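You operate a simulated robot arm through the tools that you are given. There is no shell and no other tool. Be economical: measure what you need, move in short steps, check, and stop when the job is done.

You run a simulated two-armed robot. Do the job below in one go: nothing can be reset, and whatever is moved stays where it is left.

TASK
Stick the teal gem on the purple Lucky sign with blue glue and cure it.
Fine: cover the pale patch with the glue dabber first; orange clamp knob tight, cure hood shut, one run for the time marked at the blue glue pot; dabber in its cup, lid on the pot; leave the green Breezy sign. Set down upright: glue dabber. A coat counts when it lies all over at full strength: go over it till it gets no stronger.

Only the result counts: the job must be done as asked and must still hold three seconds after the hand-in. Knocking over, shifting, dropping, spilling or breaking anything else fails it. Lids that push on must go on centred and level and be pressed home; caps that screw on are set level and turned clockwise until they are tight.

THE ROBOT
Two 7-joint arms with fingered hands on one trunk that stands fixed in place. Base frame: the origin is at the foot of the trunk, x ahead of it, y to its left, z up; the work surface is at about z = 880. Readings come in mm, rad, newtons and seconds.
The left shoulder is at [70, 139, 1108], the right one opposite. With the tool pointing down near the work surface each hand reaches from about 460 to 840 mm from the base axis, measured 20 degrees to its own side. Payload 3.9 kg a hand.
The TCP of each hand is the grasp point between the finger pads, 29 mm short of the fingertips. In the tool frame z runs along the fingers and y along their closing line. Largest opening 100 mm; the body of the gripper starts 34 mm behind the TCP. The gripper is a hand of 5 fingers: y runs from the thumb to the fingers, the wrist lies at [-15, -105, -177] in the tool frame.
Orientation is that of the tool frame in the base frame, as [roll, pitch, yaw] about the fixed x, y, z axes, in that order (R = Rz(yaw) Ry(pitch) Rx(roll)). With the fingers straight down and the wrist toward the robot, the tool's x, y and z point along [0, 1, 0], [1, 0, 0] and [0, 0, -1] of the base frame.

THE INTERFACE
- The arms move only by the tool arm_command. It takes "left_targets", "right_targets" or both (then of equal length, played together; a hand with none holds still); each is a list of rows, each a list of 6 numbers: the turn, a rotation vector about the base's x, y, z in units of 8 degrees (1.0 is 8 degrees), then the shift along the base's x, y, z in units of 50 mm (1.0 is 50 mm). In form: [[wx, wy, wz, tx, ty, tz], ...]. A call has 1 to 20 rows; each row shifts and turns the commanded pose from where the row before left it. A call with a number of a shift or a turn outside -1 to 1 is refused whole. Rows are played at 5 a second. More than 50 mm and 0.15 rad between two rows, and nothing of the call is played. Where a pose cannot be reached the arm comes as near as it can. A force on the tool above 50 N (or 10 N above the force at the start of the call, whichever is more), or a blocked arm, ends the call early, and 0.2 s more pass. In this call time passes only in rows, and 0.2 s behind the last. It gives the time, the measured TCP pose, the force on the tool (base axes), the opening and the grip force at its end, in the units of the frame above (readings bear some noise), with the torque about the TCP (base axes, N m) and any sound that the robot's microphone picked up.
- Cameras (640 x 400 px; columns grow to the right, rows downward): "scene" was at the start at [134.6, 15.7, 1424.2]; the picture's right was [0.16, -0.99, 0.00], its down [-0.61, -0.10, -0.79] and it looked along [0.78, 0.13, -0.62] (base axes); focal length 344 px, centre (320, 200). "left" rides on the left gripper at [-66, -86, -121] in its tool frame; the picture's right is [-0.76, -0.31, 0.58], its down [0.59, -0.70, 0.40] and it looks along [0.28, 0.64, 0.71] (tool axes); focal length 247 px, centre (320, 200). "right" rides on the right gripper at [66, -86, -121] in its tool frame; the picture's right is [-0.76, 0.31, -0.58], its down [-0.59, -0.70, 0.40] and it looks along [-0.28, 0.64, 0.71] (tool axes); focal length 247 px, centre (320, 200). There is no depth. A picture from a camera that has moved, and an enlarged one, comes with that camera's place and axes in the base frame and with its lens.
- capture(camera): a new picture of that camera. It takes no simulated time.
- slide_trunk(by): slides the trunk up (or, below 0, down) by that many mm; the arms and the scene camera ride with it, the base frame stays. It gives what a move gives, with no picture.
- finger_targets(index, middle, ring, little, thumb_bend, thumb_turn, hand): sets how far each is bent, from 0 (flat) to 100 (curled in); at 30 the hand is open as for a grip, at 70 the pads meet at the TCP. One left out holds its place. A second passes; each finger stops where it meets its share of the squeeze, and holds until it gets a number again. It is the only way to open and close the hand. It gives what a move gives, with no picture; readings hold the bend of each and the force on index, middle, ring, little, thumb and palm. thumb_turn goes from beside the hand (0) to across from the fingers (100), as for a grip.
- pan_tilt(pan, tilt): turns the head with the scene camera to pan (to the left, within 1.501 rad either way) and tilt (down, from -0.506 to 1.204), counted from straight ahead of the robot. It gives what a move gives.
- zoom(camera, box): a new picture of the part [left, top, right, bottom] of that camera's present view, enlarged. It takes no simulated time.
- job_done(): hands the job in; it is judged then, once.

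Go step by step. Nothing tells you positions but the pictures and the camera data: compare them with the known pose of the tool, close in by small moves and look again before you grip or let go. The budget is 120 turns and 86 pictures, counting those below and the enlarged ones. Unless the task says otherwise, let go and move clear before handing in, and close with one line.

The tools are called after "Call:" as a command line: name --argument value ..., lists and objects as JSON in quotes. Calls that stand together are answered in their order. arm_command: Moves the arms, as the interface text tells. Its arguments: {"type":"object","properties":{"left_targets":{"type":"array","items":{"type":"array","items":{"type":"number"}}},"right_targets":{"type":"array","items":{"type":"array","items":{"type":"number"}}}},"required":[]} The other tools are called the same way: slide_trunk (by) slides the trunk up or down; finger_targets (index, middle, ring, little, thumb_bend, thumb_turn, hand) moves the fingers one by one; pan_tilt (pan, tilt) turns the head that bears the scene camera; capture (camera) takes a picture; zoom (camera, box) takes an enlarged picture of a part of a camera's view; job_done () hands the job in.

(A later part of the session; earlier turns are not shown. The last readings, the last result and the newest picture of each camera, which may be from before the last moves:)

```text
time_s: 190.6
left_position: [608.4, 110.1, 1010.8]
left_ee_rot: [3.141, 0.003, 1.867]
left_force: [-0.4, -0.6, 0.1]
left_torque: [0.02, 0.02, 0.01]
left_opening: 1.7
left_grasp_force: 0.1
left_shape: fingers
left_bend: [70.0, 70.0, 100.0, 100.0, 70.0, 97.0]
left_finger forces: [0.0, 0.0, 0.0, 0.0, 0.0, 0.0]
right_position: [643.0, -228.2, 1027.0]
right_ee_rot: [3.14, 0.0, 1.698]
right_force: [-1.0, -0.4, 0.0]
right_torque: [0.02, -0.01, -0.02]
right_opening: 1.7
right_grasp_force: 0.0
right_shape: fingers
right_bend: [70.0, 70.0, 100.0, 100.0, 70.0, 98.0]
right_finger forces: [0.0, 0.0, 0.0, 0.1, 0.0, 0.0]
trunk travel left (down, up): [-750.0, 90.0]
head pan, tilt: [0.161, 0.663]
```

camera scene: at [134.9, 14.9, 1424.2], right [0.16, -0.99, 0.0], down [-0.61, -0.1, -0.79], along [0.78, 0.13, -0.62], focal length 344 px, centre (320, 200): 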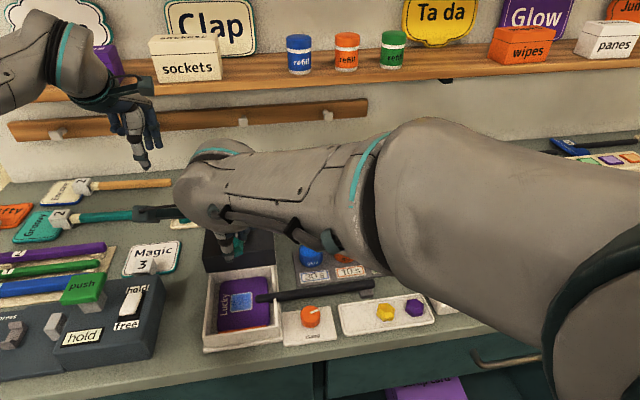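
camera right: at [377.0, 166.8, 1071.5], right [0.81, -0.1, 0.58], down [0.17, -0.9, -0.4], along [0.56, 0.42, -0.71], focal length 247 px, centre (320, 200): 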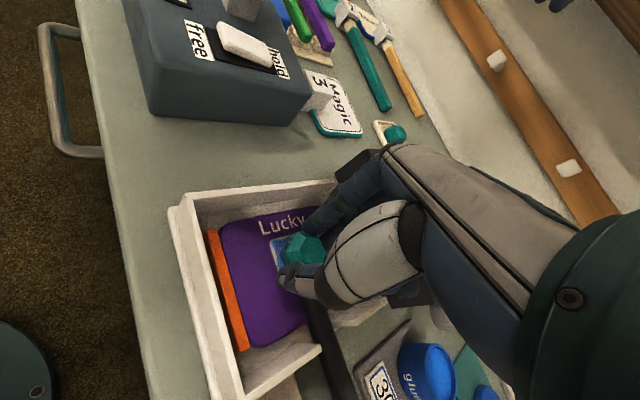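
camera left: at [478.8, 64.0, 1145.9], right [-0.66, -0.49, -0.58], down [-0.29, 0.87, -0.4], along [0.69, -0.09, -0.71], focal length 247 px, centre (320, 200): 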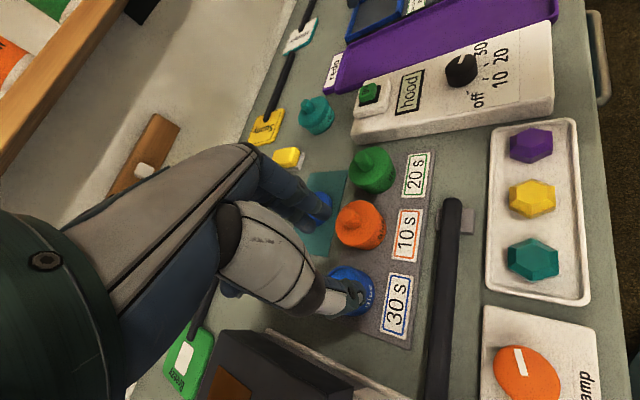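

Call:
arm_command --left_targets '[[0, 0, 0, 0, 0, -0.5], [0, 0, 0, 0, 0, -0.34], [0, 0, 0, 0, 0, -0.06], [0, 0, 0, 0, 0, 0]]'

Call:
arm_command --left_targets '[[0, 0, 0, 0, 0, -0.06], [0, 0, 0, 0, 0, -0.04], [0, 0, 0, 0, 0, 0]]'

```text
time_s: 191.6
left_position: [605.9, 109.2, 970.7]
left_ee_rot: [3.137, 0.004, 1.867]
left_force: [-3.2, -0.5, 19.1]
left_torque: [-0.21, 0.2, -0.05]
left_opening: 0.0
left_grasp_force: 10.3
left_shape: fingers
left_bend: [70.0, 70.0, 100.0, 100.0, 72.0, 98.0]
left_finger forces: [0.0, 0.1, 0.0, 0.0, 19.7, 0.1]
right_position: [640.6, -229.1, 1030.2]
right_ee_rot: [3.137, 0.0, 1.696]
right_force: [0.1, -0.4, -0.6]
right_torque: [0.02, -0.02, 0.04]
right_opening: 1.6
right_grasp_force: 0.2
right_shape: fingers
right_bend: [70.0, 70.0, 100.0, 100.0, 70.0, 98.0]
right_finger forces: [0.1, 0.0, 0.1, 0.0, 0.0, 0.0]
trunk travel left (down, up): [-750.0, 90.0]
head pan, tilt: [0.161, 0.663]
```

```text
time_s: 192.4
left_position: [603.3, 108.8, 969.5]
left_ee_rot: [3.129, 0.005, 1.865]
left_force: [-9.0, -1.0, 39.4]
left_torque: [-0.45, 0.36, -0.08]
left_opening: 0.0
left_grasp_force: 21.6
left_shape: fingers
left_bend: [69.0, 70.0, 100.0, 100.0, 75.0, 98.0]
left_finger forces: [0.0, 0.0, 0.0, 0.0, 41.9, 0.1]
right_position: [636.9, -229.4, 1032.0]
right_ee_rot: [3.132, 0.0, 1.699]
right_force: [0.0, 0.5, 0.6]
right_torque: [0.01, 0.01, 0.0]
right_opening: 1.6
right_grasp_force: 0.2
right_shape: fingers
right_bend: [70.0, 70.0, 100.0, 100.0, 70.0, 98.0]
right_finger forces: [0.0, 0.1, 0.0, 0.0, 0.1, 0.0]
trunk travel left (down, up): [-750.0, 90.0]
head pan, tilt: [0.161, 0.663]
```

The lid knob top is now at ~942 mm, matching the closed orange pot, and took 39 N. I withdraw the left hand, wait out the cure time, and take the last picture.

Call:
arm_command --left_targets '[[0, 0, 0, 0, 0, 0.6], [0, 0, 0, 0, 0, 0.9], [0, 0, 0, -0.2, 0.7, 0.6], [0, 0, 0, -0.2, 0.7, 0.5], [0, 0, 0, -0.1, 0.8, 0.3], [0, 0, 0, 0, 0.8, 0.2], [0, 0, 0, 0, 0, 0], [0, 0, 0, 0, 0, 0], [0, 0, 0, 0, 0, 0], [0, 0, 0, 0, 0, 0], [0, 0, 0, 0, 0, 0], [0, 0, 0, 0, 0, 0], [0, 0, 0, 0, 0, 0], [0, 0, 0, 0, 0, 0], [0, 0, 0, 0, 0, 0], [0, 0, 0, 0, 0, 0], [0, 0, 0, 0, 0, 0], [0, 0, 0, 0, 0, 0]]'

Call:
arm_command --left_targets '[[0, 0, 0, 0, 0, 0], [0, 0, 0, 0, 0, 0], [0, 0, 0, 0, 0, 0], [0, 0, 0, 0, 0, 0], [0, 0, 0, 0, 0, 0], [0, 0, 0, 0, 0, 0], [0, 0, 0, 0, 0, 0], [0, 0, 0, 0, 0, 0], [0, 0, 0, 0, 0, 0], [0, 0, 0, 0, 0, 0], [0, 0, 0, 0, 0, 0], [0, 0, 0, 0, 0, 0], [0, 0, 0, 0, 0, 0], [0, 0, 0, 0, 0, 0], [0, 0, 0, 0, 0, 0], [0, 0, 0, 0, 0, 0], [0, 0, 0, 0, 0, 0], [0, 0, 0, 0, 0, 0], [0, 0, 0, 0, 0, 0], [0, 0, 0, 0, 0, 0]]'

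Call:
arm_command --left_targets '[[0, 0, 0, 0, 0, 0], [0, 0, 0, 0, 0, 0], [0, 0, 0, 0, 0, 0], [0, 0, 0, 0, 0, 0], [0, 0, 0, 0, 0, 0], [0, 0, 0, 0, 0, 0], [0, 0, 0, 0, 0, 0], [0, 0, 0, 0, 0, 0], [0, 0, 0, 0, 0, 0], [0, 0, 0, 0, 0, 0], [0, 0, 0, 0, 0, 0], [0, 0, 0, 0, 0, 0], [0, 0, 0, 0, 0, 0], [0, 0, 0, 0, 0, 0], [0, 0, 0, 0, 0, 0], [0, 0, 0, 0, 0, 0], [0, 0, 0, 0, 0, 0], [0, 0, 0, 0, 0, 0], [0, 0, 0, 0, 0, 0], [0, 0, 0, 0, 0, 0]]'

```text
time_s: 196.2
left_position: [586.8, 260.4, 1117.8]
left_ee_rot: [-3.14, 0.002, 1.865]
left_force: [-0.6, -0.6, 0.0]
left_torque: [0.03, -0.01, 0.01]
left_opening: 1.3
left_grasp_force: 0.0
left_shape: fingers
left_bend: [70.0, 70.0, 100.0, 100.0, 70.0, 98.0]
left_finger forces: [0.1, 0.0, 0.0, 0.0, 0.0, 0.0]
right_position: [643.5, -229.4, 1027.6]
right_ee_rot: [3.137, 0.0, 1.697]
right_force: [0.5, 0.1, -0.1]
right_torque: [0.03, 0.01, 0.02]
right_opening: 1.7
right_grasp_force: 0.1
right_shape: fingers
right_bend: [70.0, 70.0, 100.0, 100.0, 70.0, 98.0]
right_finger forces: [0.0, 0.0, 0.0, 0.0, 0.0, 0.0]
trunk travel left (down, up): [-750.0, 90.0]
head pan, tilt: [0.161, 0.663]
```

```text
time_s: 200.4
left_position: [585.4, 262.1, 1116.8]
left_ee_rot: [-3.141, 0.001, 1.865]
left_force: [0.1, 0.2, -0.1]
left_torque: [0.05, 0.0, 0.04]
left_opening: 1.2
left_grasp_force: 0.0
left_shape: fingers
left_bend: [70.0, 70.0, 100.0, 100.0, 70.0, 98.0]
left_finger forces: [0.0, 0.1, 0.0, 0.0, 0.0, 0.0]
right_position: [643.1, -228.9, 1028.2]
right_ee_rot: [3.141, 0.001, 1.699]
right_force: [-0.1, -0.2, -0.1]
right_torque: [0.03, -0.02, 0.0]
right_opening: 1.9
right_grasp_force: 0.0
right_shape: fingers
right_bend: [70.0, 70.0, 100.0, 100.0, 70.0, 98.0]
right_finger forces: [0.0, 0.0, 0.1, 0.0, 0.0, 0.0]
trunk travel left (down, up): [-750.0, 90.0]
head pan, tilt: [0.161, 0.663]
```

```text
time_s: 204.6
left_position: [586.4, 259.5, 1117.1]
left_ee_rot: [3.141, 0.001, 1.866]
left_force: [-0.9, -0.7, 0.2]
left_torque: [0.01, -0.01, -0.01]
left_opening: 1.2
left_grasp_force: 0.1
left_shape: fingers
left_bend: [70.0, 70.0, 100.0, 100.0, 70.0, 98.0]
left_finger forces: [0.0, 0.0, 0.1, 0.0, 0.0, 0.1]
right_position: [642.5, -229.6, 1027.8]
right_ee_rot: [3.139, 0.0, 1.698]
right_force: [-0.3, -0.3, -0.6]
right_torque: [0.02, 0.01, 0.0]
right_opening: 1.5
right_grasp_force: 0.0
right_shape: fingers
right_bend: [70.0, 70.0, 100.0, 100.0, 70.0, 98.0]
right_finger forces: [0.1, 0.0, 0.1, 0.1, 0.0, 0.0]
trunk travel left (down, up): [-750.0, 90.0]
head pan, tilt: [0.161, 0.663]
```

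Call:
arm_command --right_targets '[[0, 0, 0, 0, -0.6, 0.2], [0, 0, 0, 0, -0.6, 0], [0, 0, 0, 0, 0, 0], [0, 0, 0, 0, 0, 0], [0, 0, 0, 0, 0, 0], [0, 0, 0, 0, 0, 0], [0, 0, 0, 0, 0, 0], [0, 0, 0, 0, 0, 0], [0, 0, 0, 0, 0, 0], [0, 0, 0, 0, 0, 0], [0, 0, 0, 0, 0, 0], [0, 0, 0, 0, 0, 0], [0, 0, 0, 0, 0, 0], [0, 0, 0, 0, 0, 0], [0, 0, 0, 0, 0, 0], [0, 0, 0, 0, 0, 0], [0, 0, 0, 0, 0, 0], [0, 0, 0, 0, 0, 0], [0, 0, 0, 0, 0, 0], [0, 0, 0, 0, 0, 0]]'

Call:
zoom --camera "scene" --box '[270, 190, 470, 310]'

```text
time_s: 208.8
left_position: [584.2, 260.0, 1117.1]
left_ee_rot: [3.142, 0.003, 1.867]
left_force: [-0.4, 0.8, -0.4]
left_torque: [0.0, -0.01, 0.01]
left_opening: 1.3
left_grasp_force: 0.0
left_shape: fingers
left_bend: [70.0, 70.0, 100.0, 100.0, 70.0, 98.0]
left_finger forces: [0.0, 0.0, 0.1, 0.1, 0.0, 0.0]
right_position: [643.5, -286.3, 1036.8]
right_ee_rot: [3.14, 0.0, 1.698]
right_force: [0.1, 0.6, 0.2]
right_torque: [-0.01, -0.01, 0.0]
right_opening: 1.7
right_grasp_force: 0.1
right_shape: fingers
right_bend: [70.0, 70.0, 100.0, 100.0, 70.0, 98.0]
right_finger forces: [0.0, 0.0, 0.1, 0.1, 0.0, 0.0]
trunk travel left (down, up): [-750.0, 90.0]
head pan, tilt: [0.161, 0.663]
```

```text
3.20 times, centred on (370, 250) of scene
camera zoom: at [134.6, 15.7, 1424.2], right [0.16, -0.99, 0.0], down [-0.61, -0.1, -0.79], along [0.78, 0.13, -0.62], focal length 1100 px, centre (160, 40)
```

zoom: 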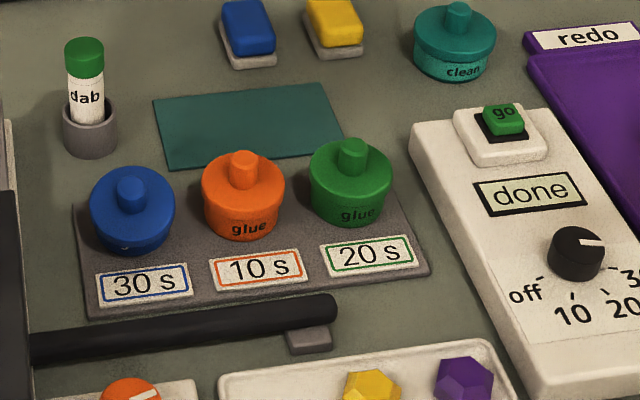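

The timer shows "done", but the blue lid sits tilted toward the front. With no pictures left I'll regrip its knob, level it on the mat, and re-seat it by feel.

Call:
finger_targets --hand "left" --index 48 --middle 48 --thumb_bend 48

Call:
arm_command --left_targets '[[0, 0, 0, 0.08, -0.6, -0.3], [0, 0, 0, 0.08, -0.6, -0.4], [0, 0, 0, 0.08, -0.6, -0.4], [0, 0, 0, 0.08, -0.6, -0.5], [0, 0, 0, 0.09, -0.6, -0.54], [0, 0, 0, 0, 0, 0], [0, 0, 0, 0, 0, 0]]'

Call:
arm_command --left_targets '[[0, 0, 0, 0, 0, -0.5], [0, 0, 0, 0, 0, -0.4], [0, 0, 0, 0, 0, -0.16], [0, 0, 0, 0, 0, 0], [0, 0, 0, 0, 0, 0]]'

```text
time_s: 209.8
left_position: [585.4, 260.3, 1117.6]
left_ee_rot: [3.141, 0.001, 1.867]
left_force: [-0.4, -0.7, 1.1]
left_torque: [0.01, 0.0, 0.02]
left_opening: 54.7
left_grasp_force: 0.0
left_shape: fingers
left_bend: [48.0, 48.0, 100.0, 100.0, 48.0, 98.0]
left_finger forces: [0.0, 0.0, 0.0, 0.1, 0.0, 0.0]
right_position: [644.0, -287.0, 1037.3]
right_ee_rot: [3.139, 0.002, 1.699]
right_force: [0.4, 0.0, 1.1]
right_torque: [0.03, -0.01, -0.03]
right_opening: 1.5
right_grasp_force: 0.0
right_shape: fingers
right_bend: [70.0, 70.0, 100.0, 100.0, 70.0, 98.0]
right_finger forces: [0.0, 0.0, 0.1, 0.0, 0.1, 0.0]
trunk travel left (down, up): [-750.0, 90.0]
head pan, tilt: [0.161, 0.663]
```

```text
time_s: 211.4
left_position: [605.9, 111.1, 1010.1]
left_ee_rot: [-3.141, 0.0, 1.867]
left_force: [-0.3, 0.4, -0.8]
left_torque: [0.03, 0.03, -0.01]
left_opening: 55.0
left_grasp_force: 0.1
left_shape: fingers
left_bend: [48.0, 48.0, 100.0, 100.0, 48.0, 98.0]
left_finger forces: [0.0, 0.1, 0.1, 0.0, 0.0, 0.0]
right_position: [643.2, -286.5, 1036.7]
right_ee_rot: [3.141, 0.0, 1.698]
right_force: [0.0, 0.3, -0.3]
right_torque: [0.02, 0.0, 0.0]
right_opening: 1.3
right_grasp_force: 0.1
right_shape: fingers
right_bend: [70.0, 70.0, 100.0, 100.0, 70.0, 98.0]
right_finger forces: [0.0, 0.1, 0.0, 0.1, 0.0, 0.0]
trunk travel left (down, up): [-750.0, 90.0]
head pan, tilt: [0.161, 0.663]
```

```text
time_s: 212.6
left_position: [605.6, 111.3, 957.5]
left_ee_rot: [3.141, -0.001, 1.867]
left_force: [0.0, -0.6, -0.6]
left_torque: [0.05, 0.02, -0.02]
left_opening: 54.7
left_grasp_force: 0.0
left_shape: fingers
left_bend: [48.0, 48.0, 100.0, 100.0, 48.0, 98.0]
left_finger forces: [0.1, 0.0, 0.1, 0.0, 0.1, 0.1]
right_position: [643.7, -286.5, 1036.2]
right_ee_rot: [3.14, -0.001, 1.7]
right_force: [-0.7, -0.3, 0.6]
right_torque: [0.0, 0.01, -0.02]
right_opening: 1.9
right_grasp_force: 0.2
right_shape: fingers
right_bend: [70.0, 70.0, 100.0, 100.0, 70.0, 98.0]
right_finger forces: [0.0, 0.0, 0.0, 0.1, 0.0, 0.1]
trunk travel left (down, up): [-750.0, 90.0]
head pan, tilt: [0.161, 0.663]
```

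Clear so far at TCP (605.6,111,957). I close gently on the knob.

Call:
finger_targets --hand "left" --index 62 --middle 62 --thumb_bend 62

Call:
finger_targets --hand "left" --index 71 --middle 71 --thumb_bend 71

```text
time_s: 213.6
left_position: [605.0, 110.6, 958.1]
left_ee_rot: [-3.14, 0.004, 1.864]
left_force: [0.4, -0.4, 0.4]
left_torque: [0.03, 0.0, 0.03]
left_opening: 22.6
left_grasp_force: 0.8
left_shape: fingers
left_bend: [62.0, 61.0, 100.0, 100.0, 61.0, 97.0]
left_finger forces: [0.0, 1.6, 0.1, 0.0, 1.0, 0.0]
right_position: [644.4, -286.5, 1037.4]
right_ee_rot: [3.139, 0.002, 1.697]
right_force: [1.3, -0.4, 0.7]
right_torque: [0.02, -0.01, 0.02]
right_opening: 1.7
right_grasp_force: 0.1
right_shape: fingers
right_bend: [70.0, 70.0, 100.0, 100.0, 70.0, 98.0]
right_finger forces: [0.1, 0.1, 0.0, 0.0, 0.1, 0.0]
trunk travel left (down, up): [-750.0, 90.0]
head pan, tilt: [0.161, 0.663]
```

```text
time_s: 214.6
left_position: [604.3, 111.1, 958.6]
left_ee_rot: [3.141, 0.002, 1.869]
left_force: [-1.1, 0.5, 0.3]
left_torque: [0.01, -0.01, -0.01]
left_opening: 13.3
left_grasp_force: 8.1
left_shape: fingers
left_bend: [68.0, 63.0, 100.0, 100.0, 65.0, 96.0]
left_finger forces: [2.0, 6.4, 0.1, 0.1, 7.6, 0.0]
right_position: [644.4, -287.0, 1037.3]
right_ee_rot: [3.141, 0.0, 1.698]
right_force: [0.5, 0.7, -0.4]
right_torque: [-0.04, 0.01, -0.02]
right_opening: 1.3
right_grasp_force: 0.1
right_shape: fingers
right_bend: [70.0, 70.0, 100.0, 100.0, 70.0, 98.0]
right_finger forces: [0.0, 0.0, 0.1, 0.0, 0.0, 0.0]
trunk travel left (down, up): [-750.0, 90.0]
head pan, tilt: [0.161, 0.663]
```

Call:
arm_command --left_targets '[[0, 0, 0, 0, 0, 0.2], [0, 0, 0, 0, 0, 0.4], [0, 0, 0, 0, 0, 0.4], [0, 0, 0, 0.843, -0.423, 0], [0, 0, 0, 0.843, -0.423, 0], [0, 0, 0, 0.843, -0.423, 0], [0, 0, 0, 0, 0, 0], [0, 0, 0, 0, 0, -0.6], [0, 0, 0, 0, 0, -0.6], [0, 0, 0, 0, 0, -0.26], [0, 0, 0, 0, 0, 0]]'

Call:
arm_command --left_targets '[[0, 0, 0, 0, 0, -0.06], [0, 0, 0, 0, 0, 0]]'

```text
time_s: 217.0
left_position: [730.3, 50.6, 934.7]
left_ee_rot: [-3.142, 0.001, 1.866]
left_force: [-0.1, 0.2, 0.4]
left_torque: [-0.05, 0.0, 0.01]
left_opening: 12.9
left_grasp_force: 7.2
left_shape: fingers
left_bend: [68.0, 63.0, 100.0, 100.0, 65.0, 96.0]
left_finger forces: [2.0, 5.6, 0.0, 0.0, 7.4, 0.1]
right_position: [644.2, -286.8, 1036.3]
right_ee_rot: [3.141, -0.001, 1.698]
right_force: [0.5, 0.9, 0.5]
right_torque: [0.01, 0.03, 0.0]
right_opening: 1.6
right_grasp_force: 0.0
right_shape: fingers
right_bend: [70.0, 70.0, 100.0, 100.0, 70.0, 98.0]
right_finger forces: [0.0, 0.0, 0.0, 0.0, 0.0, 0.0]
trunk travel left (down, up): [-750.0, 90.0]
head pan, tilt: [0.161, 0.663]
```

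```text
time_s: 217.6
left_position: [730.7, 47.8, 930.8]
left_ee_rot: [3.141, 0.003, 1.867]
left_force: [0.8, 0.4, -0.1]
left_torque: [0.0, -0.01, -0.01]
left_opening: 12.8
left_grasp_force: 7.8
left_shape: fingers
left_bend: [68.0, 63.0, 100.0, 100.0, 65.0, 96.0]
left_finger forces: [1.8, 5.6, 0.0, 0.0, 7.4, 0.1]
right_position: [643.5, -287.1, 1037.3]
right_ee_rot: [3.14, -0.001, 1.698]
right_force: [-0.7, -0.2, 0.4]
right_torque: [-0.04, 0.0, 0.02]
right_opening: 1.4
right_grasp_force: 0.1
right_shape: fingers
right_bend: [70.0, 70.0, 100.0, 100.0, 70.0, 98.0]
right_finger forces: [0.0, 0.0, 0.1, 0.0, 0.0, 0.0]
trunk travel left (down, up): [-750.0, 90.0]
head pan, tilt: [0.161, 0.663]
```

Call:
arm_command --left_targets '[[0, 0, 0, 0, 0, -0.05], [0, 0, 0, 0, 0, 0]]'

Call:
arm_command --left_targets '[[0, 0, 0, 0, 0, -0.05], [0, 0, 0, 0, 0, 0]]'

Call:
arm_command --left_targets '[[0, 0, 0, 0, 0, -0.05], [0, 0, 0, 0, 0, 0]]'

```text
time_s: 218.2
left_position: [729.3, 47.2, 928.5]
left_ee_rot: [3.141, 0.002, 1.867]
left_force: [0.6, -0.1, -0.3]
left_torque: [0.0, 0.01, 0.01]
left_opening: 12.8
left_grasp_force: 7.7
left_shape: fingers
left_bend: [68.0, 63.0, 100.0, 100.0, 65.0, 96.0]
left_finger forces: [2.0, 5.6, 0.1, 0.0, 7.4, 0.0]
right_position: [643.3, -287.8, 1036.9]
right_ee_rot: [3.14, 0.0, 1.699]
right_force: [0.6, -0.4, 0.0]
right_torque: [0.0, 0.0, -0.01]
right_opening: 1.8
right_grasp_force: 0.0
right_shape: fingers
right_bend: [70.0, 70.0, 100.0, 100.0, 70.0, 98.0]
right_finger forces: [0.0, 0.0, 0.0, 0.0, 0.0, 0.1]
trunk travel left (down, up): [-750.0, 90.0]
head pan, tilt: [0.161, 0.663]
```

```text
time_s: 218.8
left_position: [730.2, 47.3, 926.1]
left_ee_rot: [-3.14, 0.003, 1.867]
left_force: [-0.2, -0.1, -0.5]
left_torque: [-0.02, 0.01, 0.01]
left_opening: 12.8
left_grasp_force: 7.2
left_shape: fingers
left_bend: [68.0, 63.0, 100.0, 100.0, 65.0, 96.0]
left_finger forces: [1.9, 5.6, 0.0, 0.1, 7.5, 0.1]
right_position: [643.0, -287.0, 1037.2]
right_ee_rot: [3.139, 0.001, 1.698]
right_force: [0.6, -0.1, 0.2]
right_torque: [0.01, 0.01, 0.0]
right_opening: 1.5
right_grasp_force: 0.0
right_shape: fingers
right_bend: [70.0, 70.0, 100.0, 100.0, 70.0, 98.0]
right_finger forces: [0.0, 0.0, 0.0, 0.0, 0.0, 0.0]
trunk travel left (down, up): [-750.0, 90.0]
head pan, tilt: [0.161, 0.663]
```

```text
time_s: 219.4
left_position: [729.8, 47.7, 924.0]
left_ee_rot: [3.14, 0.001, 1.865]
left_force: [0.7, -0.7, 3.6]
left_torque: [0.0, 0.09, -0.01]
left_opening: 12.9
left_grasp_force: 10.7
left_shape: fingers
left_bend: [68.0, 63.0, 100.0, 100.0, 66.0, 96.0]
left_finger forces: [2.5, 6.6, 0.0, 0.1, 11.9, 0.1]
right_position: [644.1, -287.6, 1037.7]
right_ee_rot: [3.14, 0.001, 1.698]
right_force: [0.5, 0.1, -1.3]
right_torque: [0.0, 0.04, -0.02]
right_opening: 1.8
right_grasp_force: 0.2
right_shape: fingers
right_bend: [70.0, 70.0, 100.0, 100.0, 70.0, 98.0]
right_finger forces: [0.0, 0.0, 0.0, 0.1, 0.0, 0.0]
trunk travel left (down, up): [-750.0, 90.0]
head pan, tilt: [0.161, 0.663]
```

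The lid's front edge touches first, so it's still tilted in the grip. I release so it lies flat, then regrip squarely.

Call:
finger_targets --hand "left" --index 56 --middle 56 --thumb_bend 56

Call:
finger_targets --hand "left" --index 50 --middle 50 --thumb_bend 50

Call:
arm_command --left_targets '[[0, 0, 0, 0, 0, 0.06], [0, 0, 0, 0, 0, 0]]'

Call:
finger_targets --hand "left" --index 61 --middle 61 --thumb_bend 61

Call:
finger_targets --hand "left" --index 72 --middle 72 --thumb_bend 72

```text
time_s: 220.4
left_position: [729.8, 47.4, 924.4]
left_ee_rot: [3.14, 0.003, 1.868]
left_force: [2.7, -0.8, 7.4]
left_torque: [-0.15, 0.04, 0.01]
left_opening: 29.7
left_grasp_force: 3.7
left_shape: fingers
left_bend: [56.0, 56.0, 100.0, 100.0, 59.0, 97.0]
left_finger forces: [0.0, 0.1, 0.0, 0.0, 7.7, 0.0]
right_position: [642.1, -287.1, 1037.8]
right_ee_rot: [3.138, 0.002, 1.699]
right_force: [0.4, 1.3, 0.0]
right_torque: [0.02, 0.01, 0.02]
right_opening: 1.6
right_grasp_force: 0.0
right_shape: fingers
right_bend: [70.0, 70.0, 100.0, 100.0, 70.0, 98.0]
right_finger forces: [0.0, 0.1, 0.0, 0.0, 0.1, 0.0]
trunk travel left (down, up): [-750.0, 90.0]
head pan, tilt: [0.161, 0.663]
```

```text
time_s: 221.4
left_position: [730.0, 47.9, 925.3]
left_ee_rot: [3.141, 0.002, 1.868]
left_force: [4.2, 0.0, 10.4]
left_torque: [-0.18, 0.09, 0.07]
left_opening: 39.5
left_grasp_force: 5.0
left_shape: fingers
left_bend: [50.0, 50.0, 100.0, 100.0, 56.0, 97.0]
left_finger forces: [0.0, 0.0, 0.0, 0.0, 10.4, 0.0]
right_position: [642.7, -287.4, 1037.1]
right_ee_rot: [3.138, 0.001, 1.698]
right_force: [0.1, 0.2, -0.3]
right_torque: [0.02, -0.01, -0.03]
right_opening: 1.6
right_grasp_force: 0.0
right_shape: fingers
right_bend: [70.0, 70.0, 100.0, 100.0, 70.0, 98.0]
right_finger forces: [0.0, 0.0, 0.0, 0.0, 0.0, 0.0]
trunk travel left (down, up): [-750.0, 90.0]
head pan, tilt: [0.161, 0.663]
```

```text
time_s: 222.0
left_position: [729.0, 47.4, 924.3]
left_ee_rot: [-3.141, 0.0, 1.865]
left_force: [0.2, 0.2, 0.5]
left_torque: [-0.03, -0.01, -0.01]
left_opening: 50.0
left_grasp_force: 0.0
left_shape: fingers
left_bend: [50.0, 50.0, 100.0, 100.0, 50.0, 97.0]
left_finger forces: [0.1, 0.0, 0.1, 0.1, 0.1, 0.1]
right_position: [644.3, -288.1, 1036.6]
right_ee_rot: [3.14, -0.001, 1.698]
right_force: [0.3, -0.2, 0.0]
right_torque: [0.01, 0.01, -0.04]
right_opening: 1.6
right_grasp_force: 0.2
right_shape: fingers
right_bend: [70.0, 70.0, 100.0, 100.0, 70.0, 98.0]
right_finger forces: [0.0, 0.0, 0.0, 0.0, 0.0, 0.0]
trunk travel left (down, up): [-750.0, 90.0]
head pan, tilt: [0.161, 0.663]
```

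```text
time_s: 223.0
left_position: [730.5, 47.9, 926.3]
left_ee_rot: [3.141, 0.001, 1.867]
left_force: [-0.4, -0.2, 0.9]
left_torque: [-0.05, 0.0, 0.0]
left_opening: 23.6
left_grasp_force: 0.3
left_shape: fingers
left_bend: [61.0, 61.0, 100.0, 100.0, 61.0, 97.0]
left_finger forces: [0.0, 0.1, 0.0, 0.0, 0.0, 0.0]
right_position: [643.7, -287.0, 1037.7]
right_ee_rot: [3.14, 0.0, 1.699]
right_force: [-0.1, -0.4, -0.1]
right_torque: [0.01, 0.0, -0.01]
right_opening: 1.8
right_grasp_force: 0.1
right_shape: fingers
right_bend: [70.0, 70.0, 100.0, 100.0, 70.0, 98.0]
right_finger forces: [0.0, 0.1, 0.0, 0.0, 0.0, 0.1]
trunk travel left (down, up): [-750.0, 90.0]
head pan, tilt: [0.161, 0.663]
```

```text
time_s: 224.0
left_position: [731.8, 47.6, 926.9]
left_ee_rot: [3.141, 0.001, 1.866]
left_force: [1.1, 0.4, 0.0]
left_torque: [0.02, -0.03, -0.03]
left_opening: 13.1
left_grasp_force: 5.5
left_shape: fingers
left_bend: [64.0, 72.0, 100.0, 100.0, 67.0, 97.0]
left_finger forces: [5.7, 0.0, 0.1, 0.0, 5.6, 0.0]
right_position: [644.1, -287.4, 1035.9]
right_ee_rot: [3.14, 0.0, 1.699]
right_force: [-0.7, -0.1, -0.2]
right_torque: [-0.01, 0.02, 0.04]
right_opening: 1.4
right_grasp_force: 0.1
right_shape: fingers
right_bend: [70.0, 70.0, 100.0, 100.0, 70.0, 98.0]
right_finger forces: [0.0, 0.0, 0.0, 0.0, 0.0, 0.1]
trunk travel left (down, up): [-750.0, 90.0]
head pan, tilt: [0.161, 0.663]
```

Only the index touches now, so the knob lies toward −y of the grasp point. I open, shift sideways and regrip.

Call:
finger_targets --hand "left" --index 50 --middle 50 --thumb_bend 50

Call:
arm_command --left_targets '[[0, 0, 0, 0.046, -0.154, 0], [0, 0, 0, 0, 0, 0]]'

Call:
finger_targets --hand "left" --index 61 --middle 61 --thumb_bend 61

Call:
finger_targets --hand "left" --index 70 --middle 70 --thumb_bend 70

```text
time_s: 225.0
left_position: [730.3, 46.9, 926.0]
left_ee_rot: [3.141, 0.003, 1.867]
left_force: [0.2, -0.7, -0.3]
left_torque: [-0.01, -0.03, -0.03]
left_opening: 49.4
left_grasp_force: 0.0
left_shape: fingers
left_bend: [50.0, 50.0, 100.0, 100.0, 50.0, 97.0]
left_finger forces: [0.0, 0.0, 0.1, 0.0, 0.1, 0.0]
right_position: [644.0, -287.5, 1036.9]
right_ee_rot: [3.138, -0.001, 1.698]
right_force: [-0.6, -0.1, 0.7]
right_torque: [0.03, 0.02, 0.0]
right_opening: 1.7
right_grasp_force: 0.0
right_shape: fingers
right_bend: [70.0, 70.0, 100.0, 100.0, 70.0, 98.0]
right_finger forces: [0.0, 0.1, 0.0, 0.0, 0.0, 0.1]
trunk travel left (down, up): [-750.0, 90.0]
head pan, tilt: [0.161, 0.663]
```

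```text
time_s: 225.6
left_position: [733.2, 39.6, 925.7]
left_ee_rot: [3.141, 0.002, 1.864]
left_force: [-0.3, -0.3, -0.6]
left_torque: [0.01, 0.01, 0.01]
left_opening: 49.7
left_grasp_force: 0.1
left_shape: fingers
left_bend: [50.0, 50.0, 100.0, 100.0, 50.0, 98.0]
left_finger forces: [0.1, 0.0, 0.0, 0.0, 0.0, 0.0]
right_position: [644.0, -287.6, 1037.3]
right_ee_rot: [3.139, 0.0, 1.698]
right_force: [0.6, -0.6, 0.2]
right_torque: [-0.01, 0.01, -0.02]
right_opening: 1.8
right_grasp_force: 0.1
right_shape: fingers
right_bend: [70.0, 70.0, 100.0, 100.0, 70.0, 98.0]
right_finger forces: [0.1, 0.1, 0.0, 0.0, 0.1, 0.0]
trunk travel left (down, up): [-750.0, 90.0]
head pan, tilt: [0.161, 0.663]
```

```text
time_s: 226.6
left_position: [732.6, 39.1, 926.7]
left_ee_rot: [-3.14, 0.003, 1.866]
left_force: [-0.6, -0.3, -0.4]
left_torque: [0.02, 0.02, 0.0]
left_opening: 23.3
left_grasp_force: 0.1
left_shape: fingers
left_bend: [61.0, 61.0, 100.0, 100.0, 61.0, 98.0]
left_finger forces: [0.0, 0.1, 0.0, 0.0, 0.1, 0.1]
right_position: [643.8, -287.3, 1037.0]
right_ee_rot: [3.14, 0.0, 1.699]
right_force: [-1.1, 0.1, -0.1]
right_torque: [-0.02, -0.01, -0.01]
right_opening: 1.8
right_grasp_force: 0.0
right_shape: fingers
right_bend: [70.0, 70.0, 100.0, 100.0, 70.0, 98.0]
right_finger forces: [0.0, 0.1, 0.0, 0.0, 0.0, 0.0]
trunk travel left (down, up): [-750.0, 90.0]
head pan, tilt: [0.161, 0.663]
```

```text
time_s: 227.6
left_position: [732.7, 39.9, 926.8]
left_ee_rot: [-3.14, 0.002, 1.865]
left_force: [0.6, 0.6, 0.2]
left_torque: [-0.01, 0.0, -0.02]
left_opening: 8.6
left_grasp_force: 3.2
left_shape: fingers
left_bend: [68.0, 68.0, 100.0, 100.0, 68.0, 97.0]
left_finger forces: [1.6, 1.8, 0.1, 0.1, 3.1, 0.1]
right_position: [642.7, -287.9, 1036.7]
right_ee_rot: [3.141, -0.001, 1.697]
right_force: [0.7, 0.4, -0.2]
right_torque: [0.01, 0.0, 0.01]
right_opening: 1.6
right_grasp_force: 0.1
right_shape: fingers
right_bend: [70.0, 70.0, 100.0, 100.0, 70.0, 98.0]
right_finger forces: [0.1, 0.0, 0.1, 0.0, 0.0, 0.0]
trunk travel left (down, up): [-750.0, 90.0]
head pan, tilt: [0.161, 0.663]
```

Balanced grip now on the lid knob, with the lid lying flat. I firm up, lift it over the pot and lower slowly.

Call:
finger_targets --hand "left" --index 74 --middle 74 --thumb_bend 74

Call:
arm_command --left_targets '[[0, 0, 0, 0, 0, 0.2], [0, 0, 0, 0, 0, 0.7], [0, 0, 0, 0, 0, 0.6], [0, 0, 0, -0.808, 0.467, 0], [0, 0, 0, -0.808, 0.467, 0], [0, 0, 0, -0.808, 0.467, 0], [0, 0, 0, 0, 0, 0], [0, 0, 0, 0, 0, -0.4], [0, 0, 0, 0, 0, -0.26], [0, 0, 0, 0, 0, 0], [0, 0, 0, 0, 0, 0]]'

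Call:
arm_command --left_targets '[[0, 0, 0, 0, 0, -0.04], [0, 0, 0, 0, 0, 0]]'

Call:
arm_command --left_targets '[[0, 0, 0, 0, 0, -0.04], [0, 0, 0, 0, 0, 0]]'

Call:
arm_command --left_targets '[[0, 0, 0, 0, 0, -0.04], [0, 0, 0, 0, 0, 0]]'

```text
time_s: 228.6
left_position: [731.8, 40.3, 927.3]
left_ee_rot: [3.141, 0.001, 1.865]
left_force: [0.2, 0.0, 1.0]
left_torque: [-0.02, 0.04, -0.01]
left_opening: 6.4
left_grasp_force: 8.7
left_shape: fingers
left_bend: [73.0, 72.0, 100.0, 100.0, 68.0, 96.0]
left_finger forces: [4.4, 4.8, 0.0, 0.1, 7.6, 0.0]
right_position: [643.3, -287.5, 1036.1]
right_ee_rot: [3.14, 0.001, 1.699]
right_force: [0.1, 0.9, -0.1]
right_torque: [0.03, 0.0, -0.01]
right_opening: 1.6
right_grasp_force: 0.1
right_shape: fingers
right_bend: [70.0, 70.0, 100.0, 100.0, 70.0, 98.0]
right_finger forces: [0.0, 0.0, 0.0, 0.1, 0.1, 0.0]
trunk travel left (down, up): [-750.0, 90.0]
head pan, tilt: [0.161, 0.663]
```

```text
time_s: 231.0
left_position: [612.9, 109.5, 969.1]
left_ee_rot: [-3.141, 0.0, 1.869]
left_force: [0.1, -0.3, 0.1]
left_torque: [-0.02, 0.0, 0.02]
left_opening: 6.0
left_grasp_force: 8.1
left_shape: fingers
left_bend: [73.0, 73.0, 100.0, 100.0, 68.0, 95.0]
left_finger forces: [4.1, 5.0, 0.0, 0.0, 7.2, 0.0]
right_position: [642.8, -286.7, 1037.1]
right_ee_rot: [3.139, 0.0, 1.698]
right_force: [0.1, -0.1, 0.5]
right_torque: [-0.02, -0.02, -0.03]
right_opening: 1.5
right_grasp_force: 0.0
right_shape: fingers
right_bend: [70.0, 70.0, 100.0, 100.0, 70.0, 98.0]
right_finger forces: [0.1, 0.0, 0.0, 0.1, 0.1, 0.0]
trunk travel left (down, up): [-750.0, 90.0]
head pan, tilt: [0.161, 0.663]
```

```text
time_s: 231.6
left_position: [611.6, 109.6, 966.0]
left_ee_rot: [3.139, 0.001, 1.868]
left_force: [-0.4, -0.1, -0.2]
left_torque: [0.0, -0.01, -0.01]
left_opening: 5.7
left_grasp_force: 8.2
left_shape: fingers
left_bend: [73.0, 73.0, 100.0, 100.0, 68.0, 95.0]
left_finger forces: [4.0, 5.1, 0.0, 0.1, 7.3, 0.0]
right_position: [643.6, -286.5, 1036.6]
right_ee_rot: [-3.141, 0.0, 1.698]
right_force: [0.2, -1.2, -0.3]
right_torque: [0.0, 0.03, 0.01]
right_opening: 1.5
right_grasp_force: 0.1
right_shape: fingers
right_bend: [70.0, 70.0, 100.0, 100.0, 70.0, 98.0]
right_finger forces: [0.0, 0.0, 0.0, 0.0, 0.0, 0.0]
trunk travel left (down, up): [-750.0, 90.0]
head pan, tilt: [0.161, 0.663]
```

```text
time_s: 232.2
left_position: [612.2, 108.9, 965.1]
left_ee_rot: [3.141, 0.001, 1.865]
left_force: [0.6, -0.5, 0.1]
left_torque: [-0.01, 0.01, -0.04]
left_opening: 6.0
left_grasp_force: 8.0
left_shape: fingers
left_bend: [73.0, 73.0, 100.0, 100.0, 68.0, 95.0]
left_finger forces: [4.1, 5.1, 0.0, 0.0, 7.1, 0.0]
right_position: [644.2, -287.1, 1036.9]
right_ee_rot: [3.141, 0.001, 1.697]
right_force: [0.1, -0.7, 0.4]
right_torque: [0.0, 0.0, -0.01]
right_opening: 1.6
right_grasp_force: 0.1
right_shape: fingers
right_bend: [70.0, 70.0, 100.0, 100.0, 70.0, 98.0]
right_finger forces: [0.0, 0.0, 0.1, 0.0, 0.0, 0.0]
trunk travel left (down, up): [-750.0, 90.0]
head pan, tilt: [0.161, 0.663]
```

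```text
time_s: 232.8
left_position: [612.2, 109.6, 962.4]
left_ee_rot: [3.14, 0.001, 1.865]
left_force: [-0.6, -0.6, -0.4]
left_torque: [-0.01, -0.01, 0.02]
left_opening: 6.0
left_grasp_force: 7.9
left_shape: fingers
left_bend: [73.0, 73.0, 100.0, 100.0, 68.0, 95.0]
left_finger forces: [4.1, 5.2, 0.1, 0.1, 7.2, 0.0]
right_position: [643.7, -287.0, 1037.0]
right_ee_rot: [3.141, 0.0, 1.699]
right_force: [-0.1, -0.4, 0.9]
right_torque: [0.03, -0.01, 0.0]
right_opening: 1.8
right_grasp_force: 0.1
right_shape: fingers
right_bend: [70.0, 70.0, 100.0, 100.0, 70.0, 98.0]
right_finger forces: [0.0, 0.0, 0.0, 0.0, 0.0, 0.0]
trunk travel left (down, up): [-750.0, 90.0]
head pan, tilt: [0.161, 0.663]
```

Call:
arm_command --left_targets '[[0, 0, 0, 0, 0, -0.04], [0, 0, 0, 0, 0, 0]]'

Call:
arm_command --left_targets '[[0, 0, 0, 0, 0, -0.03], [0, 0, 0, 0, 0, 0]]'

Call:
arm_command --left_targets '[[0, 0, 0, 0, 0, -0.03], [0, 0, 0, 0, 0, 0]]'

```text
time_s: 233.4
left_position: [612.2, 109.3, 960.6]
left_ee_rot: [-3.14, 0.0, 1.868]
left_force: [-0.3, 0.6, 0.6]
left_torque: [0.04, 0.0, -0.01]
left_opening: 6.1
left_grasp_force: 8.3
left_shape: fingers
left_bend: [73.0, 73.0, 100.0, 100.0, 68.0, 95.0]
left_finger forces: [4.1, 5.2, 0.1, 0.0, 7.1, 0.0]
right_position: [643.4, -287.2, 1036.9]
right_ee_rot: [3.14, 0.0, 1.699]
right_force: [0.0, -0.7, 0.3]
right_torque: [-0.02, 0.01, -0.03]
right_opening: 1.5
right_grasp_force: 0.1
right_shape: fingers
right_bend: [70.0, 70.0, 100.0, 100.0, 70.0, 98.0]
right_finger forces: [0.0, 0.0, 0.1, 0.1, 0.1, 0.1]
trunk travel left (down, up): [-750.0, 90.0]
head pan, tilt: [0.161, 0.663]
```

```text
time_s: 234.0
left_position: [610.8, 109.7, 959.6]
left_ee_rot: [-3.141, 0.002, 1.868]
left_force: [0.0, 0.6, 1.4]
left_torque: [0.0, 0.02, -0.01]
left_opening: 5.6
left_grasp_force: 8.3
left_shape: fingers
left_bend: [73.0, 73.0, 100.0, 100.0, 68.0, 95.0]
left_finger forces: [4.2, 5.4, 0.0, 0.1, 7.2, 0.1]
right_position: [643.9, -287.8, 1037.3]
right_ee_rot: [3.141, 0.0, 1.698]
right_force: [-0.1, -1.1, -0.3]
right_torque: [0.0, 0.03, 0.0]
right_opening: 1.6
right_grasp_force: 0.1
right_shape: fingers
right_bend: [70.0, 70.0, 100.0, 100.0, 70.0, 98.0]
right_finger forces: [0.0, 0.0, 0.0, 0.0, 0.0, 0.0]
trunk travel left (down, up): [-750.0, 90.0]
head pan, tilt: [0.161, 0.663]
```

```text
time_s: 234.6
left_position: [611.3, 110.0, 957.7]
left_ee_rot: [3.14, 0.001, 1.867]
left_force: [-0.5, 2.2, 3.2]
left_torque: [-0.03, 0.04, 0.0]
left_opening: 5.5
left_grasp_force: 8.5
left_shape: fingers
left_bend: [73.0, 72.0, 100.0, 100.0, 67.0, 96.0]
left_finger forces: [4.3, 5.7, 0.0, 0.0, 7.3, 0.0]
right_position: [643.0, -286.2, 1037.2]
right_ee_rot: [3.14, 0.0, 1.698]
right_force: [0.0, -0.4, -0.2]
right_torque: [0.03, -0.02, -0.02]
right_opening: 1.8
right_grasp_force: 0.0
right_shape: fingers
right_bend: [70.0, 70.0, 100.0, 100.0, 70.0, 98.0]
right_finger forces: [0.0, 0.0, 0.1, 0.0, 0.1, 0.0]
trunk travel left (down, up): [-750.0, 90.0]
head pan, tilt: [0.161, 0.663]
```

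First contact came at z≈959 with a sideways push toward +y, so I follow that direction in small steps.

Call:
arm_command --left_targets '[[0, 0, 0, 0, 0.03, 0], [0, 0, 0, 0, 0, 0]]'

Call:
arm_command --left_targets '[[0, 0, 0, 0, 0.03, 0], [0, 0, 0, 0, 0, 0]]'

Call:
arm_command --left_targets '[[0, 0, 0, 0.04, 0, 0], [0, 0, 0, 0, 0, 0]]'

```text
time_s: 235.2
left_position: [610.1, 111.3, 957.9]
left_ee_rot: [3.141, 0.001, 1.866]
left_force: [0.2, -1.1, 1.9]
left_torque: [-0.08, 0.03, -0.03]
left_opening: 5.6
left_grasp_force: 9.1
left_shape: fingers
left_bend: [73.0, 72.0, 100.0, 100.0, 67.0, 95.0]
left_finger forces: [4.8, 4.5, 0.1, 0.1, 7.7, 0.0]
right_position: [643.8, -287.6, 1036.9]
right_ee_rot: [3.141, 0.002, 1.698]
right_force: [-0.8, 0.4, -0.3]
right_torque: [-0.02, -0.04, 0.03]
right_opening: 1.6
right_grasp_force: 0.1
right_shape: fingers
right_bend: [70.0, 70.0, 100.0, 100.0, 70.0, 98.0]
right_finger forces: [0.0, 0.1, 0.0, 0.0, 0.0, 0.0]
trunk travel left (down, up): [-750.0, 90.0]
head pan, tilt: [0.161, 0.663]
```

```text
time_s: 235.8
left_position: [612.5, 112.2, 958.2]
left_ee_rot: [-3.141, 0.002, 1.864]
left_force: [-0.2, -1.1, 0.4]
left_torque: [-0.12, 0.05, -0.02]
left_opening: 5.7
left_grasp_force: 8.1
left_shape: fingers
left_bend: [73.0, 72.0, 100.0, 100.0, 67.0, 95.0]
left_finger forces: [4.6, 4.1, 0.1, 0.0, 7.9, 0.0]
right_position: [644.2, -286.9, 1036.5]
right_ee_rot: [3.139, 0.002, 1.698]
right_force: [0.5, 0.0, 0.3]
right_torque: [0.03, 0.01, -0.03]
right_opening: 1.3
right_grasp_force: 0.0
right_shape: fingers
right_bend: [70.0, 70.0, 100.0, 100.0, 70.0, 98.0]
right_finger forces: [0.0, 0.0, 0.1, 0.0, 0.0, 0.0]
trunk travel left (down, up): [-750.0, 90.0]
head pan, tilt: [0.161, 0.663]
```

```text
time_s: 236.4
left_position: [613.6, 111.4, 956.8]
left_ee_rot: [3.141, -0.001, 1.865]
left_force: [-1.7, -2.6, 0.5]
left_torque: [-0.12, 0.02, -0.06]
left_opening: 5.9
left_grasp_force: 8.3
left_shape: fingers
left_bend: [73.0, 72.0, 100.0, 100.0, 67.0, 95.0]
left_finger forces: [4.5, 3.7, 0.0, 0.0, 8.4, 0.0]
right_position: [642.8, -287.5, 1036.9]
right_ee_rot: [3.141, 0.0, 1.697]
right_force: [0.4, 0.0, 1.0]
right_torque: [-0.01, -0.02, -0.03]
right_opening: 1.8
right_grasp_force: 0.1
right_shape: fingers
right_bend: [70.0, 70.0, 100.0, 100.0, 70.0, 98.0]
right_finger forces: [0.1, 0.0, 0.1, 0.0, 0.1, 0.0]
trunk travel left (down, up): [-750.0, 90.0]
head pan, tilt: [0.161, 0.663]
```

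The vertical force vanished while sideways forces push back both ways: the lid is captured in the mouth. I centre it and press down.

Call:
arm_command --left_targets '[[0, 0, 0, -0.03, -0.036, 0], [0, 0, 0, 0, 0, 0]]'

Call:
arm_command --left_targets '[[0, 0, 0, 0, 0, -0.04], [0, 0, 0, 0, 0, 0]]'

Call:
arm_command --left_targets '[[0, 0, 0, 0, 0, -0.04], [0, 0, 0, 0, 0, 0]]'

Call:
arm_command --left_targets '[[0, 0, 0, 0, 0, -0.04], [0, 0, 0, 0, 0, 0]]'

```text
time_s: 237.0
left_position: [613.5, 111.8, 956.6]
left_ee_rot: [3.14, 0.001, 1.867]
left_force: [-0.6, 0.1, 1.2]
left_torque: [-0.05, 0.03, 0.01]
left_opening: 5.5
left_grasp_force: 8.7
left_shape: fingers
left_bend: [73.0, 72.0, 100.0, 100.0, 67.0, 95.0]
left_finger forces: [4.2, 4.9, 0.0, 0.0, 7.3, 0.1]
right_position: [644.2, -286.9, 1037.3]
right_ee_rot: [3.14, -0.001, 1.698]
right_force: [-1.0, -0.1, -0.2]
right_torque: [0.0, 0.01, 0.02]
right_opening: 1.7
right_grasp_force: 0.0
right_shape: fingers
right_bend: [70.0, 70.0, 100.0, 100.0, 70.0, 98.0]
right_finger forces: [0.1, 0.0, 0.0, 0.1, 0.0, 0.0]
trunk travel left (down, up): [-750.0, 90.0]
head pan, tilt: [0.161, 0.663]
```

```text
time_s: 237.6
left_position: [612.5, 110.9, 956.4]
left_ee_rot: [3.14, 0.002, 1.867]
left_force: [-1.8, 0.9, 3.9]
left_torque: [-0.07, -0.01, -0.01]
left_opening: 5.2
left_grasp_force: 8.1
left_shape: fingers
left_bend: [73.0, 72.0, 100.0, 100.0, 67.0, 95.0]
left_finger forces: [4.4, 5.1, 0.1, 0.0, 7.6, 0.0]
right_position: [643.3, -286.9, 1037.2]
right_ee_rot: [3.138, 0.0, 1.7]
right_force: [-0.7, 0.2, 0.5]
right_torque: [-0.03, 0.0, 0.03]
right_opening: 1.7
right_grasp_force: 0.2
right_shape: fingers
right_bend: [70.0, 70.0, 100.0, 100.0, 70.0, 98.0]
right_finger forces: [0.0, 0.1, 0.1, 0.1, 0.0, 0.1]
trunk travel left (down, up): [-750.0, 90.0]
head pan, tilt: [0.161, 0.663]
```

```text
time_s: 238.2
left_position: [612.2, 109.4, 955.4]
left_ee_rot: [3.136, 0.002, 1.866]
left_force: [0.8, -3.0, 6.7]
left_torque: [-0.15, -0.04, -0.03]
left_opening: 5.3
left_grasp_force: 9.9
left_shape: fingers
left_bend: [73.0, 73.0, 100.0, 100.0, 67.0, 95.0]
left_finger forces: [6.4, 5.0, 0.0, 0.0, 8.5, 0.1]
right_position: [643.0, -288.0, 1037.9]
right_ee_rot: [3.137, -0.001, 1.699]
right_force: [0.0, -0.7, 0.3]
right_torque: [0.02, -0.02, -0.02]
right_opening: 1.6
right_grasp_force: 0.0
right_shape: fingers
right_bend: [70.0, 70.0, 100.0, 100.0, 70.0, 98.0]
right_finger forces: [0.0, 0.1, 0.1, 0.0, 0.0, 0.1]
trunk travel left (down, up): [-750.0, 90.0]
head pan, tilt: [0.161, 0.663]
```

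```text
time_s: 238.8
left_position: [611.7, 111.5, 953.7]
left_ee_rot: [3.136, 0.001, 1.867]
left_force: [2.5, -2.2, 16.6]
left_torque: [-0.09, -0.03, -0.01]
left_opening: 5.0
left_grasp_force: 11.9
left_shape: fingers
left_bend: [73.0, 73.0, 100.0, 100.0, 66.0, 95.0]
left_finger forces: [8.6, 6.7, 0.0, 0.0, 8.7, 0.0]
right_position: [641.9, -288.7, 1037.1]
right_ee_rot: [3.138, 0.0, 1.699]
right_force: [-0.1, 0.6, 0.0]
right_torque: [-0.01, -0.01, 0.01]
right_opening: 1.6
right_grasp_force: 0.1
right_shape: fingers
right_bend: [70.0, 70.0, 100.0, 100.0, 70.0, 98.0]
right_finger forces: [0.1, 0.0, 0.0, 0.0, 0.1, 0.1]
trunk travel left (down, up): [-750.0, 90.0]
head pan, tilt: [0.161, 0.663]
```

The load is now nearly central. I keep pressing in steps.

Call:
arm_command --left_targets '[[0, 0, 0, 0, 0, -0.04], [0, 0, 0, 0, 0, 0]]'

Call:
arm_command --left_targets '[[0, 0, 0, 0, 0, -0.04], [0, 0, 0, 0, 0, 0]]'

Call:
arm_command --left_targets '[[0, 0, 0, 0, 0, -0.03], [0, 0, 0, 0, 0, 0]]'

```text
time_s: 239.4
left_position: [611.2, 110.0, 952.4]
left_ee_rot: [3.135, 0.003, 1.866]
left_force: [7.2, -0.9, 24.9]
left_torque: [-0.09, -0.18, -0.06]
left_opening: 4.3
left_grasp_force: 16.1
left_shape: fingers
left_bend: [73.0, 73.0, 100.0, 100.0, 65.0, 95.0]
left_finger forces: [14.4, 8.9, 0.0, 0.1, 8.5, 0.1]
right_position: [641.7, -287.1, 1038.3]
right_ee_rot: [3.139, 0.0, 1.698]
right_force: [-0.4, -0.3, 0.4]
right_torque: [0.0, 0.01, 0.02]
right_opening: 1.6
right_grasp_force: 0.1
right_shape: fingers
right_bend: [70.0, 70.0, 100.0, 100.0, 70.0, 98.0]
right_finger forces: [0.0, 0.1, 0.0, 0.0, 0.0, 0.0]
trunk travel left (down, up): [-750.0, 90.0]
head pan, tilt: [0.161, 0.663]
```

```text
time_s: 240.0
left_position: [610.8, 109.0, 953.0]
left_ee_rot: [3.13, 0.006, 1.868]
left_force: [6.8, -0.3, 33.4]
left_torque: [-0.17, -0.3, -0.03]
left_opening: 4.1
left_grasp_force: 20.5
left_shape: fingers
left_bend: [73.0, 74.0, 100.0, 100.0, 65.0, 95.0]
left_finger forces: [23.2, 8.9, 0.1, 0.0, 9.0, 0.0]
right_position: [641.0, -288.4, 1038.9]
right_ee_rot: [3.135, 0.001, 1.698]
right_force: [0.1, -0.6, 0.1]
right_torque: [0.0, 0.0, 0.01]
right_opening: 1.9
right_grasp_force: 0.1
right_shape: fingers
right_bend: [70.0, 70.0, 100.0, 100.0, 70.0, 98.0]
right_finger forces: [0.1, 0.0, 0.0, 0.0, 0.1, 0.1]
trunk travel left (down, up): [-750.0, 90.0]
head pan, tilt: [0.161, 0.663]
```

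```text
time_s: 240.6
left_position: [611.6, 109.9, 950.8]
left_ee_rot: [3.128, 0.005, 1.869]
left_force: [7.0, 0.2, 38.2]
left_torque: [-0.16, -0.27, -0.01]
left_opening: 4.3
left_grasp_force: 22.2
left_shape: fingers
left_bend: [73.0, 74.0, 100.0, 100.0, 65.0, 95.0]
left_finger forces: [24.6, 9.0, 0.1, 0.1, 10.8, 0.0]
right_position: [642.0, -288.2, 1039.0]
right_ee_rot: [3.137, -0.002, 1.699]
right_force: [-0.5, -0.3, -0.5]
right_torque: [0.02, -0.01, 0.03]
right_opening: 1.5
right_grasp_force: 0.1
right_shape: fingers
right_bend: [70.0, 70.0, 100.0, 100.0, 70.0, 98.0]
right_finger forces: [0.1, 0.0, 0.0, 0.1, 0.1, 0.0]
trunk travel left (down, up): [-750.0, 90.0]
head pan, tilt: [0.161, 0.663]
```

About 5 mm in. To press evenly I'll ease up, open slightly so thumb, index and middle straddle the knob, and push the disc down with all three.

Call:
arm_command --left_targets '[[0, 0, 0, 0, 0, 0.16], [0, 0, 0, 0, 0, 0]]'

Call:
finger_targets --hand "left" --index 60 --middle 60 --thumb_bend 60

Call:
arm_command --left_targets '[[0, 0, 0, 0, 0, -0.08], [0, 0, 0, 0, 0, 0]]'

Call:
arm_command --left_targets '[[0, 0, 0, 0, 0, -0.06], [0, 0, 0, 0, 0, 0]]'

```text
time_s: 241.2
left_position: [610.5, 109.5, 954.7]
left_ee_rot: [-3.138, -0.001, 1.865]
left_force: [4.5, -4.9, 12.5]
left_torque: [-0.12, -0.12, -0.04]
left_opening: 4.7
left_grasp_force: 11.9
left_shape: fingers
left_bend: [73.0, 73.0, 100.0, 100.0, 66.0, 95.0]
left_finger forces: [9.4, 6.4, 0.0, 0.1, 8.2, 0.1]
right_position: [643.6, -287.1, 1037.5]
right_ee_rot: [3.139, 0.0, 1.696]
right_force: [0.2, 0.4, 0.2]
right_torque: [-0.04, 0.01, -0.03]
right_opening: 1.4
right_grasp_force: 0.3
right_shape: fingers
right_bend: [70.0, 70.0, 100.0, 100.0, 70.0, 98.0]
right_finger forces: [0.1, 0.1, 0.0, 0.0, 0.1, 0.0]
trunk travel left (down, up): [-750.0, 90.0]
head pan, tilt: [0.161, 0.663]
```

```text
time_s: 242.2
left_position: [610.5, 111.0, 955.4]
left_ee_rot: [3.139, 0.0, 1.867]
left_force: [-3.7, -2.5, 8.1]
left_torque: [-0.02, 0.03, -0.03]
left_opening: 21.5
left_grasp_force: 3.9
left_shape: fingers
left_bend: [62.0, 64.0, 100.0, 100.0, 60.0, 98.0]
left_finger forces: [2.7, 4.7, 0.1, 0.1, 0.9, 0.0]
right_position: [641.0, -288.2, 1037.8]
right_ee_rot: [3.139, -0.001, 1.699]
right_force: [-0.7, 0.2, -0.3]
right_torque: [0.0, 0.03, -0.04]
right_opening: 1.5
right_grasp_force: 0.0
right_shape: fingers
right_bend: [70.0, 70.0, 100.0, 100.0, 70.0, 98.0]
right_finger forces: [0.1, 0.0, 0.0, 0.1, 0.1, 0.0]
trunk travel left (down, up): [-750.0, 90.0]
head pan, tilt: [0.161, 0.663]
```

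```text
time_s: 242.8
left_position: [610.6, 111.0, 952.7]
left_ee_rot: [3.137, 0.002, 1.868]
left_force: [-2.2, 1.3, 14.3]
left_torque: [-0.16, 0.35, -0.04]
left_opening: 26.0
left_grasp_force: 7.1
left_shape: fingers
left_bend: [60.0, 60.0, 100.0, 100.0, 59.0, 98.0]
left_finger forces: [0.1, 0.3, 0.0, 0.0, 14.1, 0.0]
right_position: [641.3, -287.9, 1037.9]
right_ee_rot: [3.139, 0.0, 1.698]
right_force: [1.2, -0.1, -0.6]
right_torque: [-0.02, 0.0, 0.0]
right_opening: 1.7
right_grasp_force: 0.1
right_shape: fingers
right_bend: [70.0, 70.0, 100.0, 100.0, 70.0, 98.0]
right_finger forces: [0.0, 0.0, 0.0, 0.0, 0.0, 0.0]
trunk travel left (down, up): [-750.0, 90.0]
head pan, tilt: [0.161, 0.663]
heard: snap
```

```text
time_s: 243.4
left_position: [611.4, 110.6, 952.3]
left_ee_rot: [3.131, 0.005, 1.868]
left_force: [-2.1, 1.2, 28.9]
left_torque: [-0.2, 0.4, -0.03]
left_opening: 25.1
left_grasp_force: 14.1
left_shape: fingers
left_bend: [60.0, 59.0, 100.0, 100.0, 58.0, 98.0]
left_finger forces: [0.0, 4.8, 0.0, 0.0, 23.3, 0.1]
right_position: [640.8, -287.3, 1039.4]
right_ee_rot: [3.137, -0.001, 1.699]
right_force: [0.5, -0.3, 0.5]
right_torque: [0.0, 0.0, -0.01]
right_opening: 1.7
right_grasp_force: 0.0
right_shape: fingers
right_bend: [70.0, 70.0, 100.0, 100.0, 70.0, 98.0]
right_finger forces: [0.0, 0.1, 0.0, 0.0, 0.1, 0.1]
trunk travel left (down, up): [-750.0, 90.0]
head pan, tilt: [0.161, 0.663]
```

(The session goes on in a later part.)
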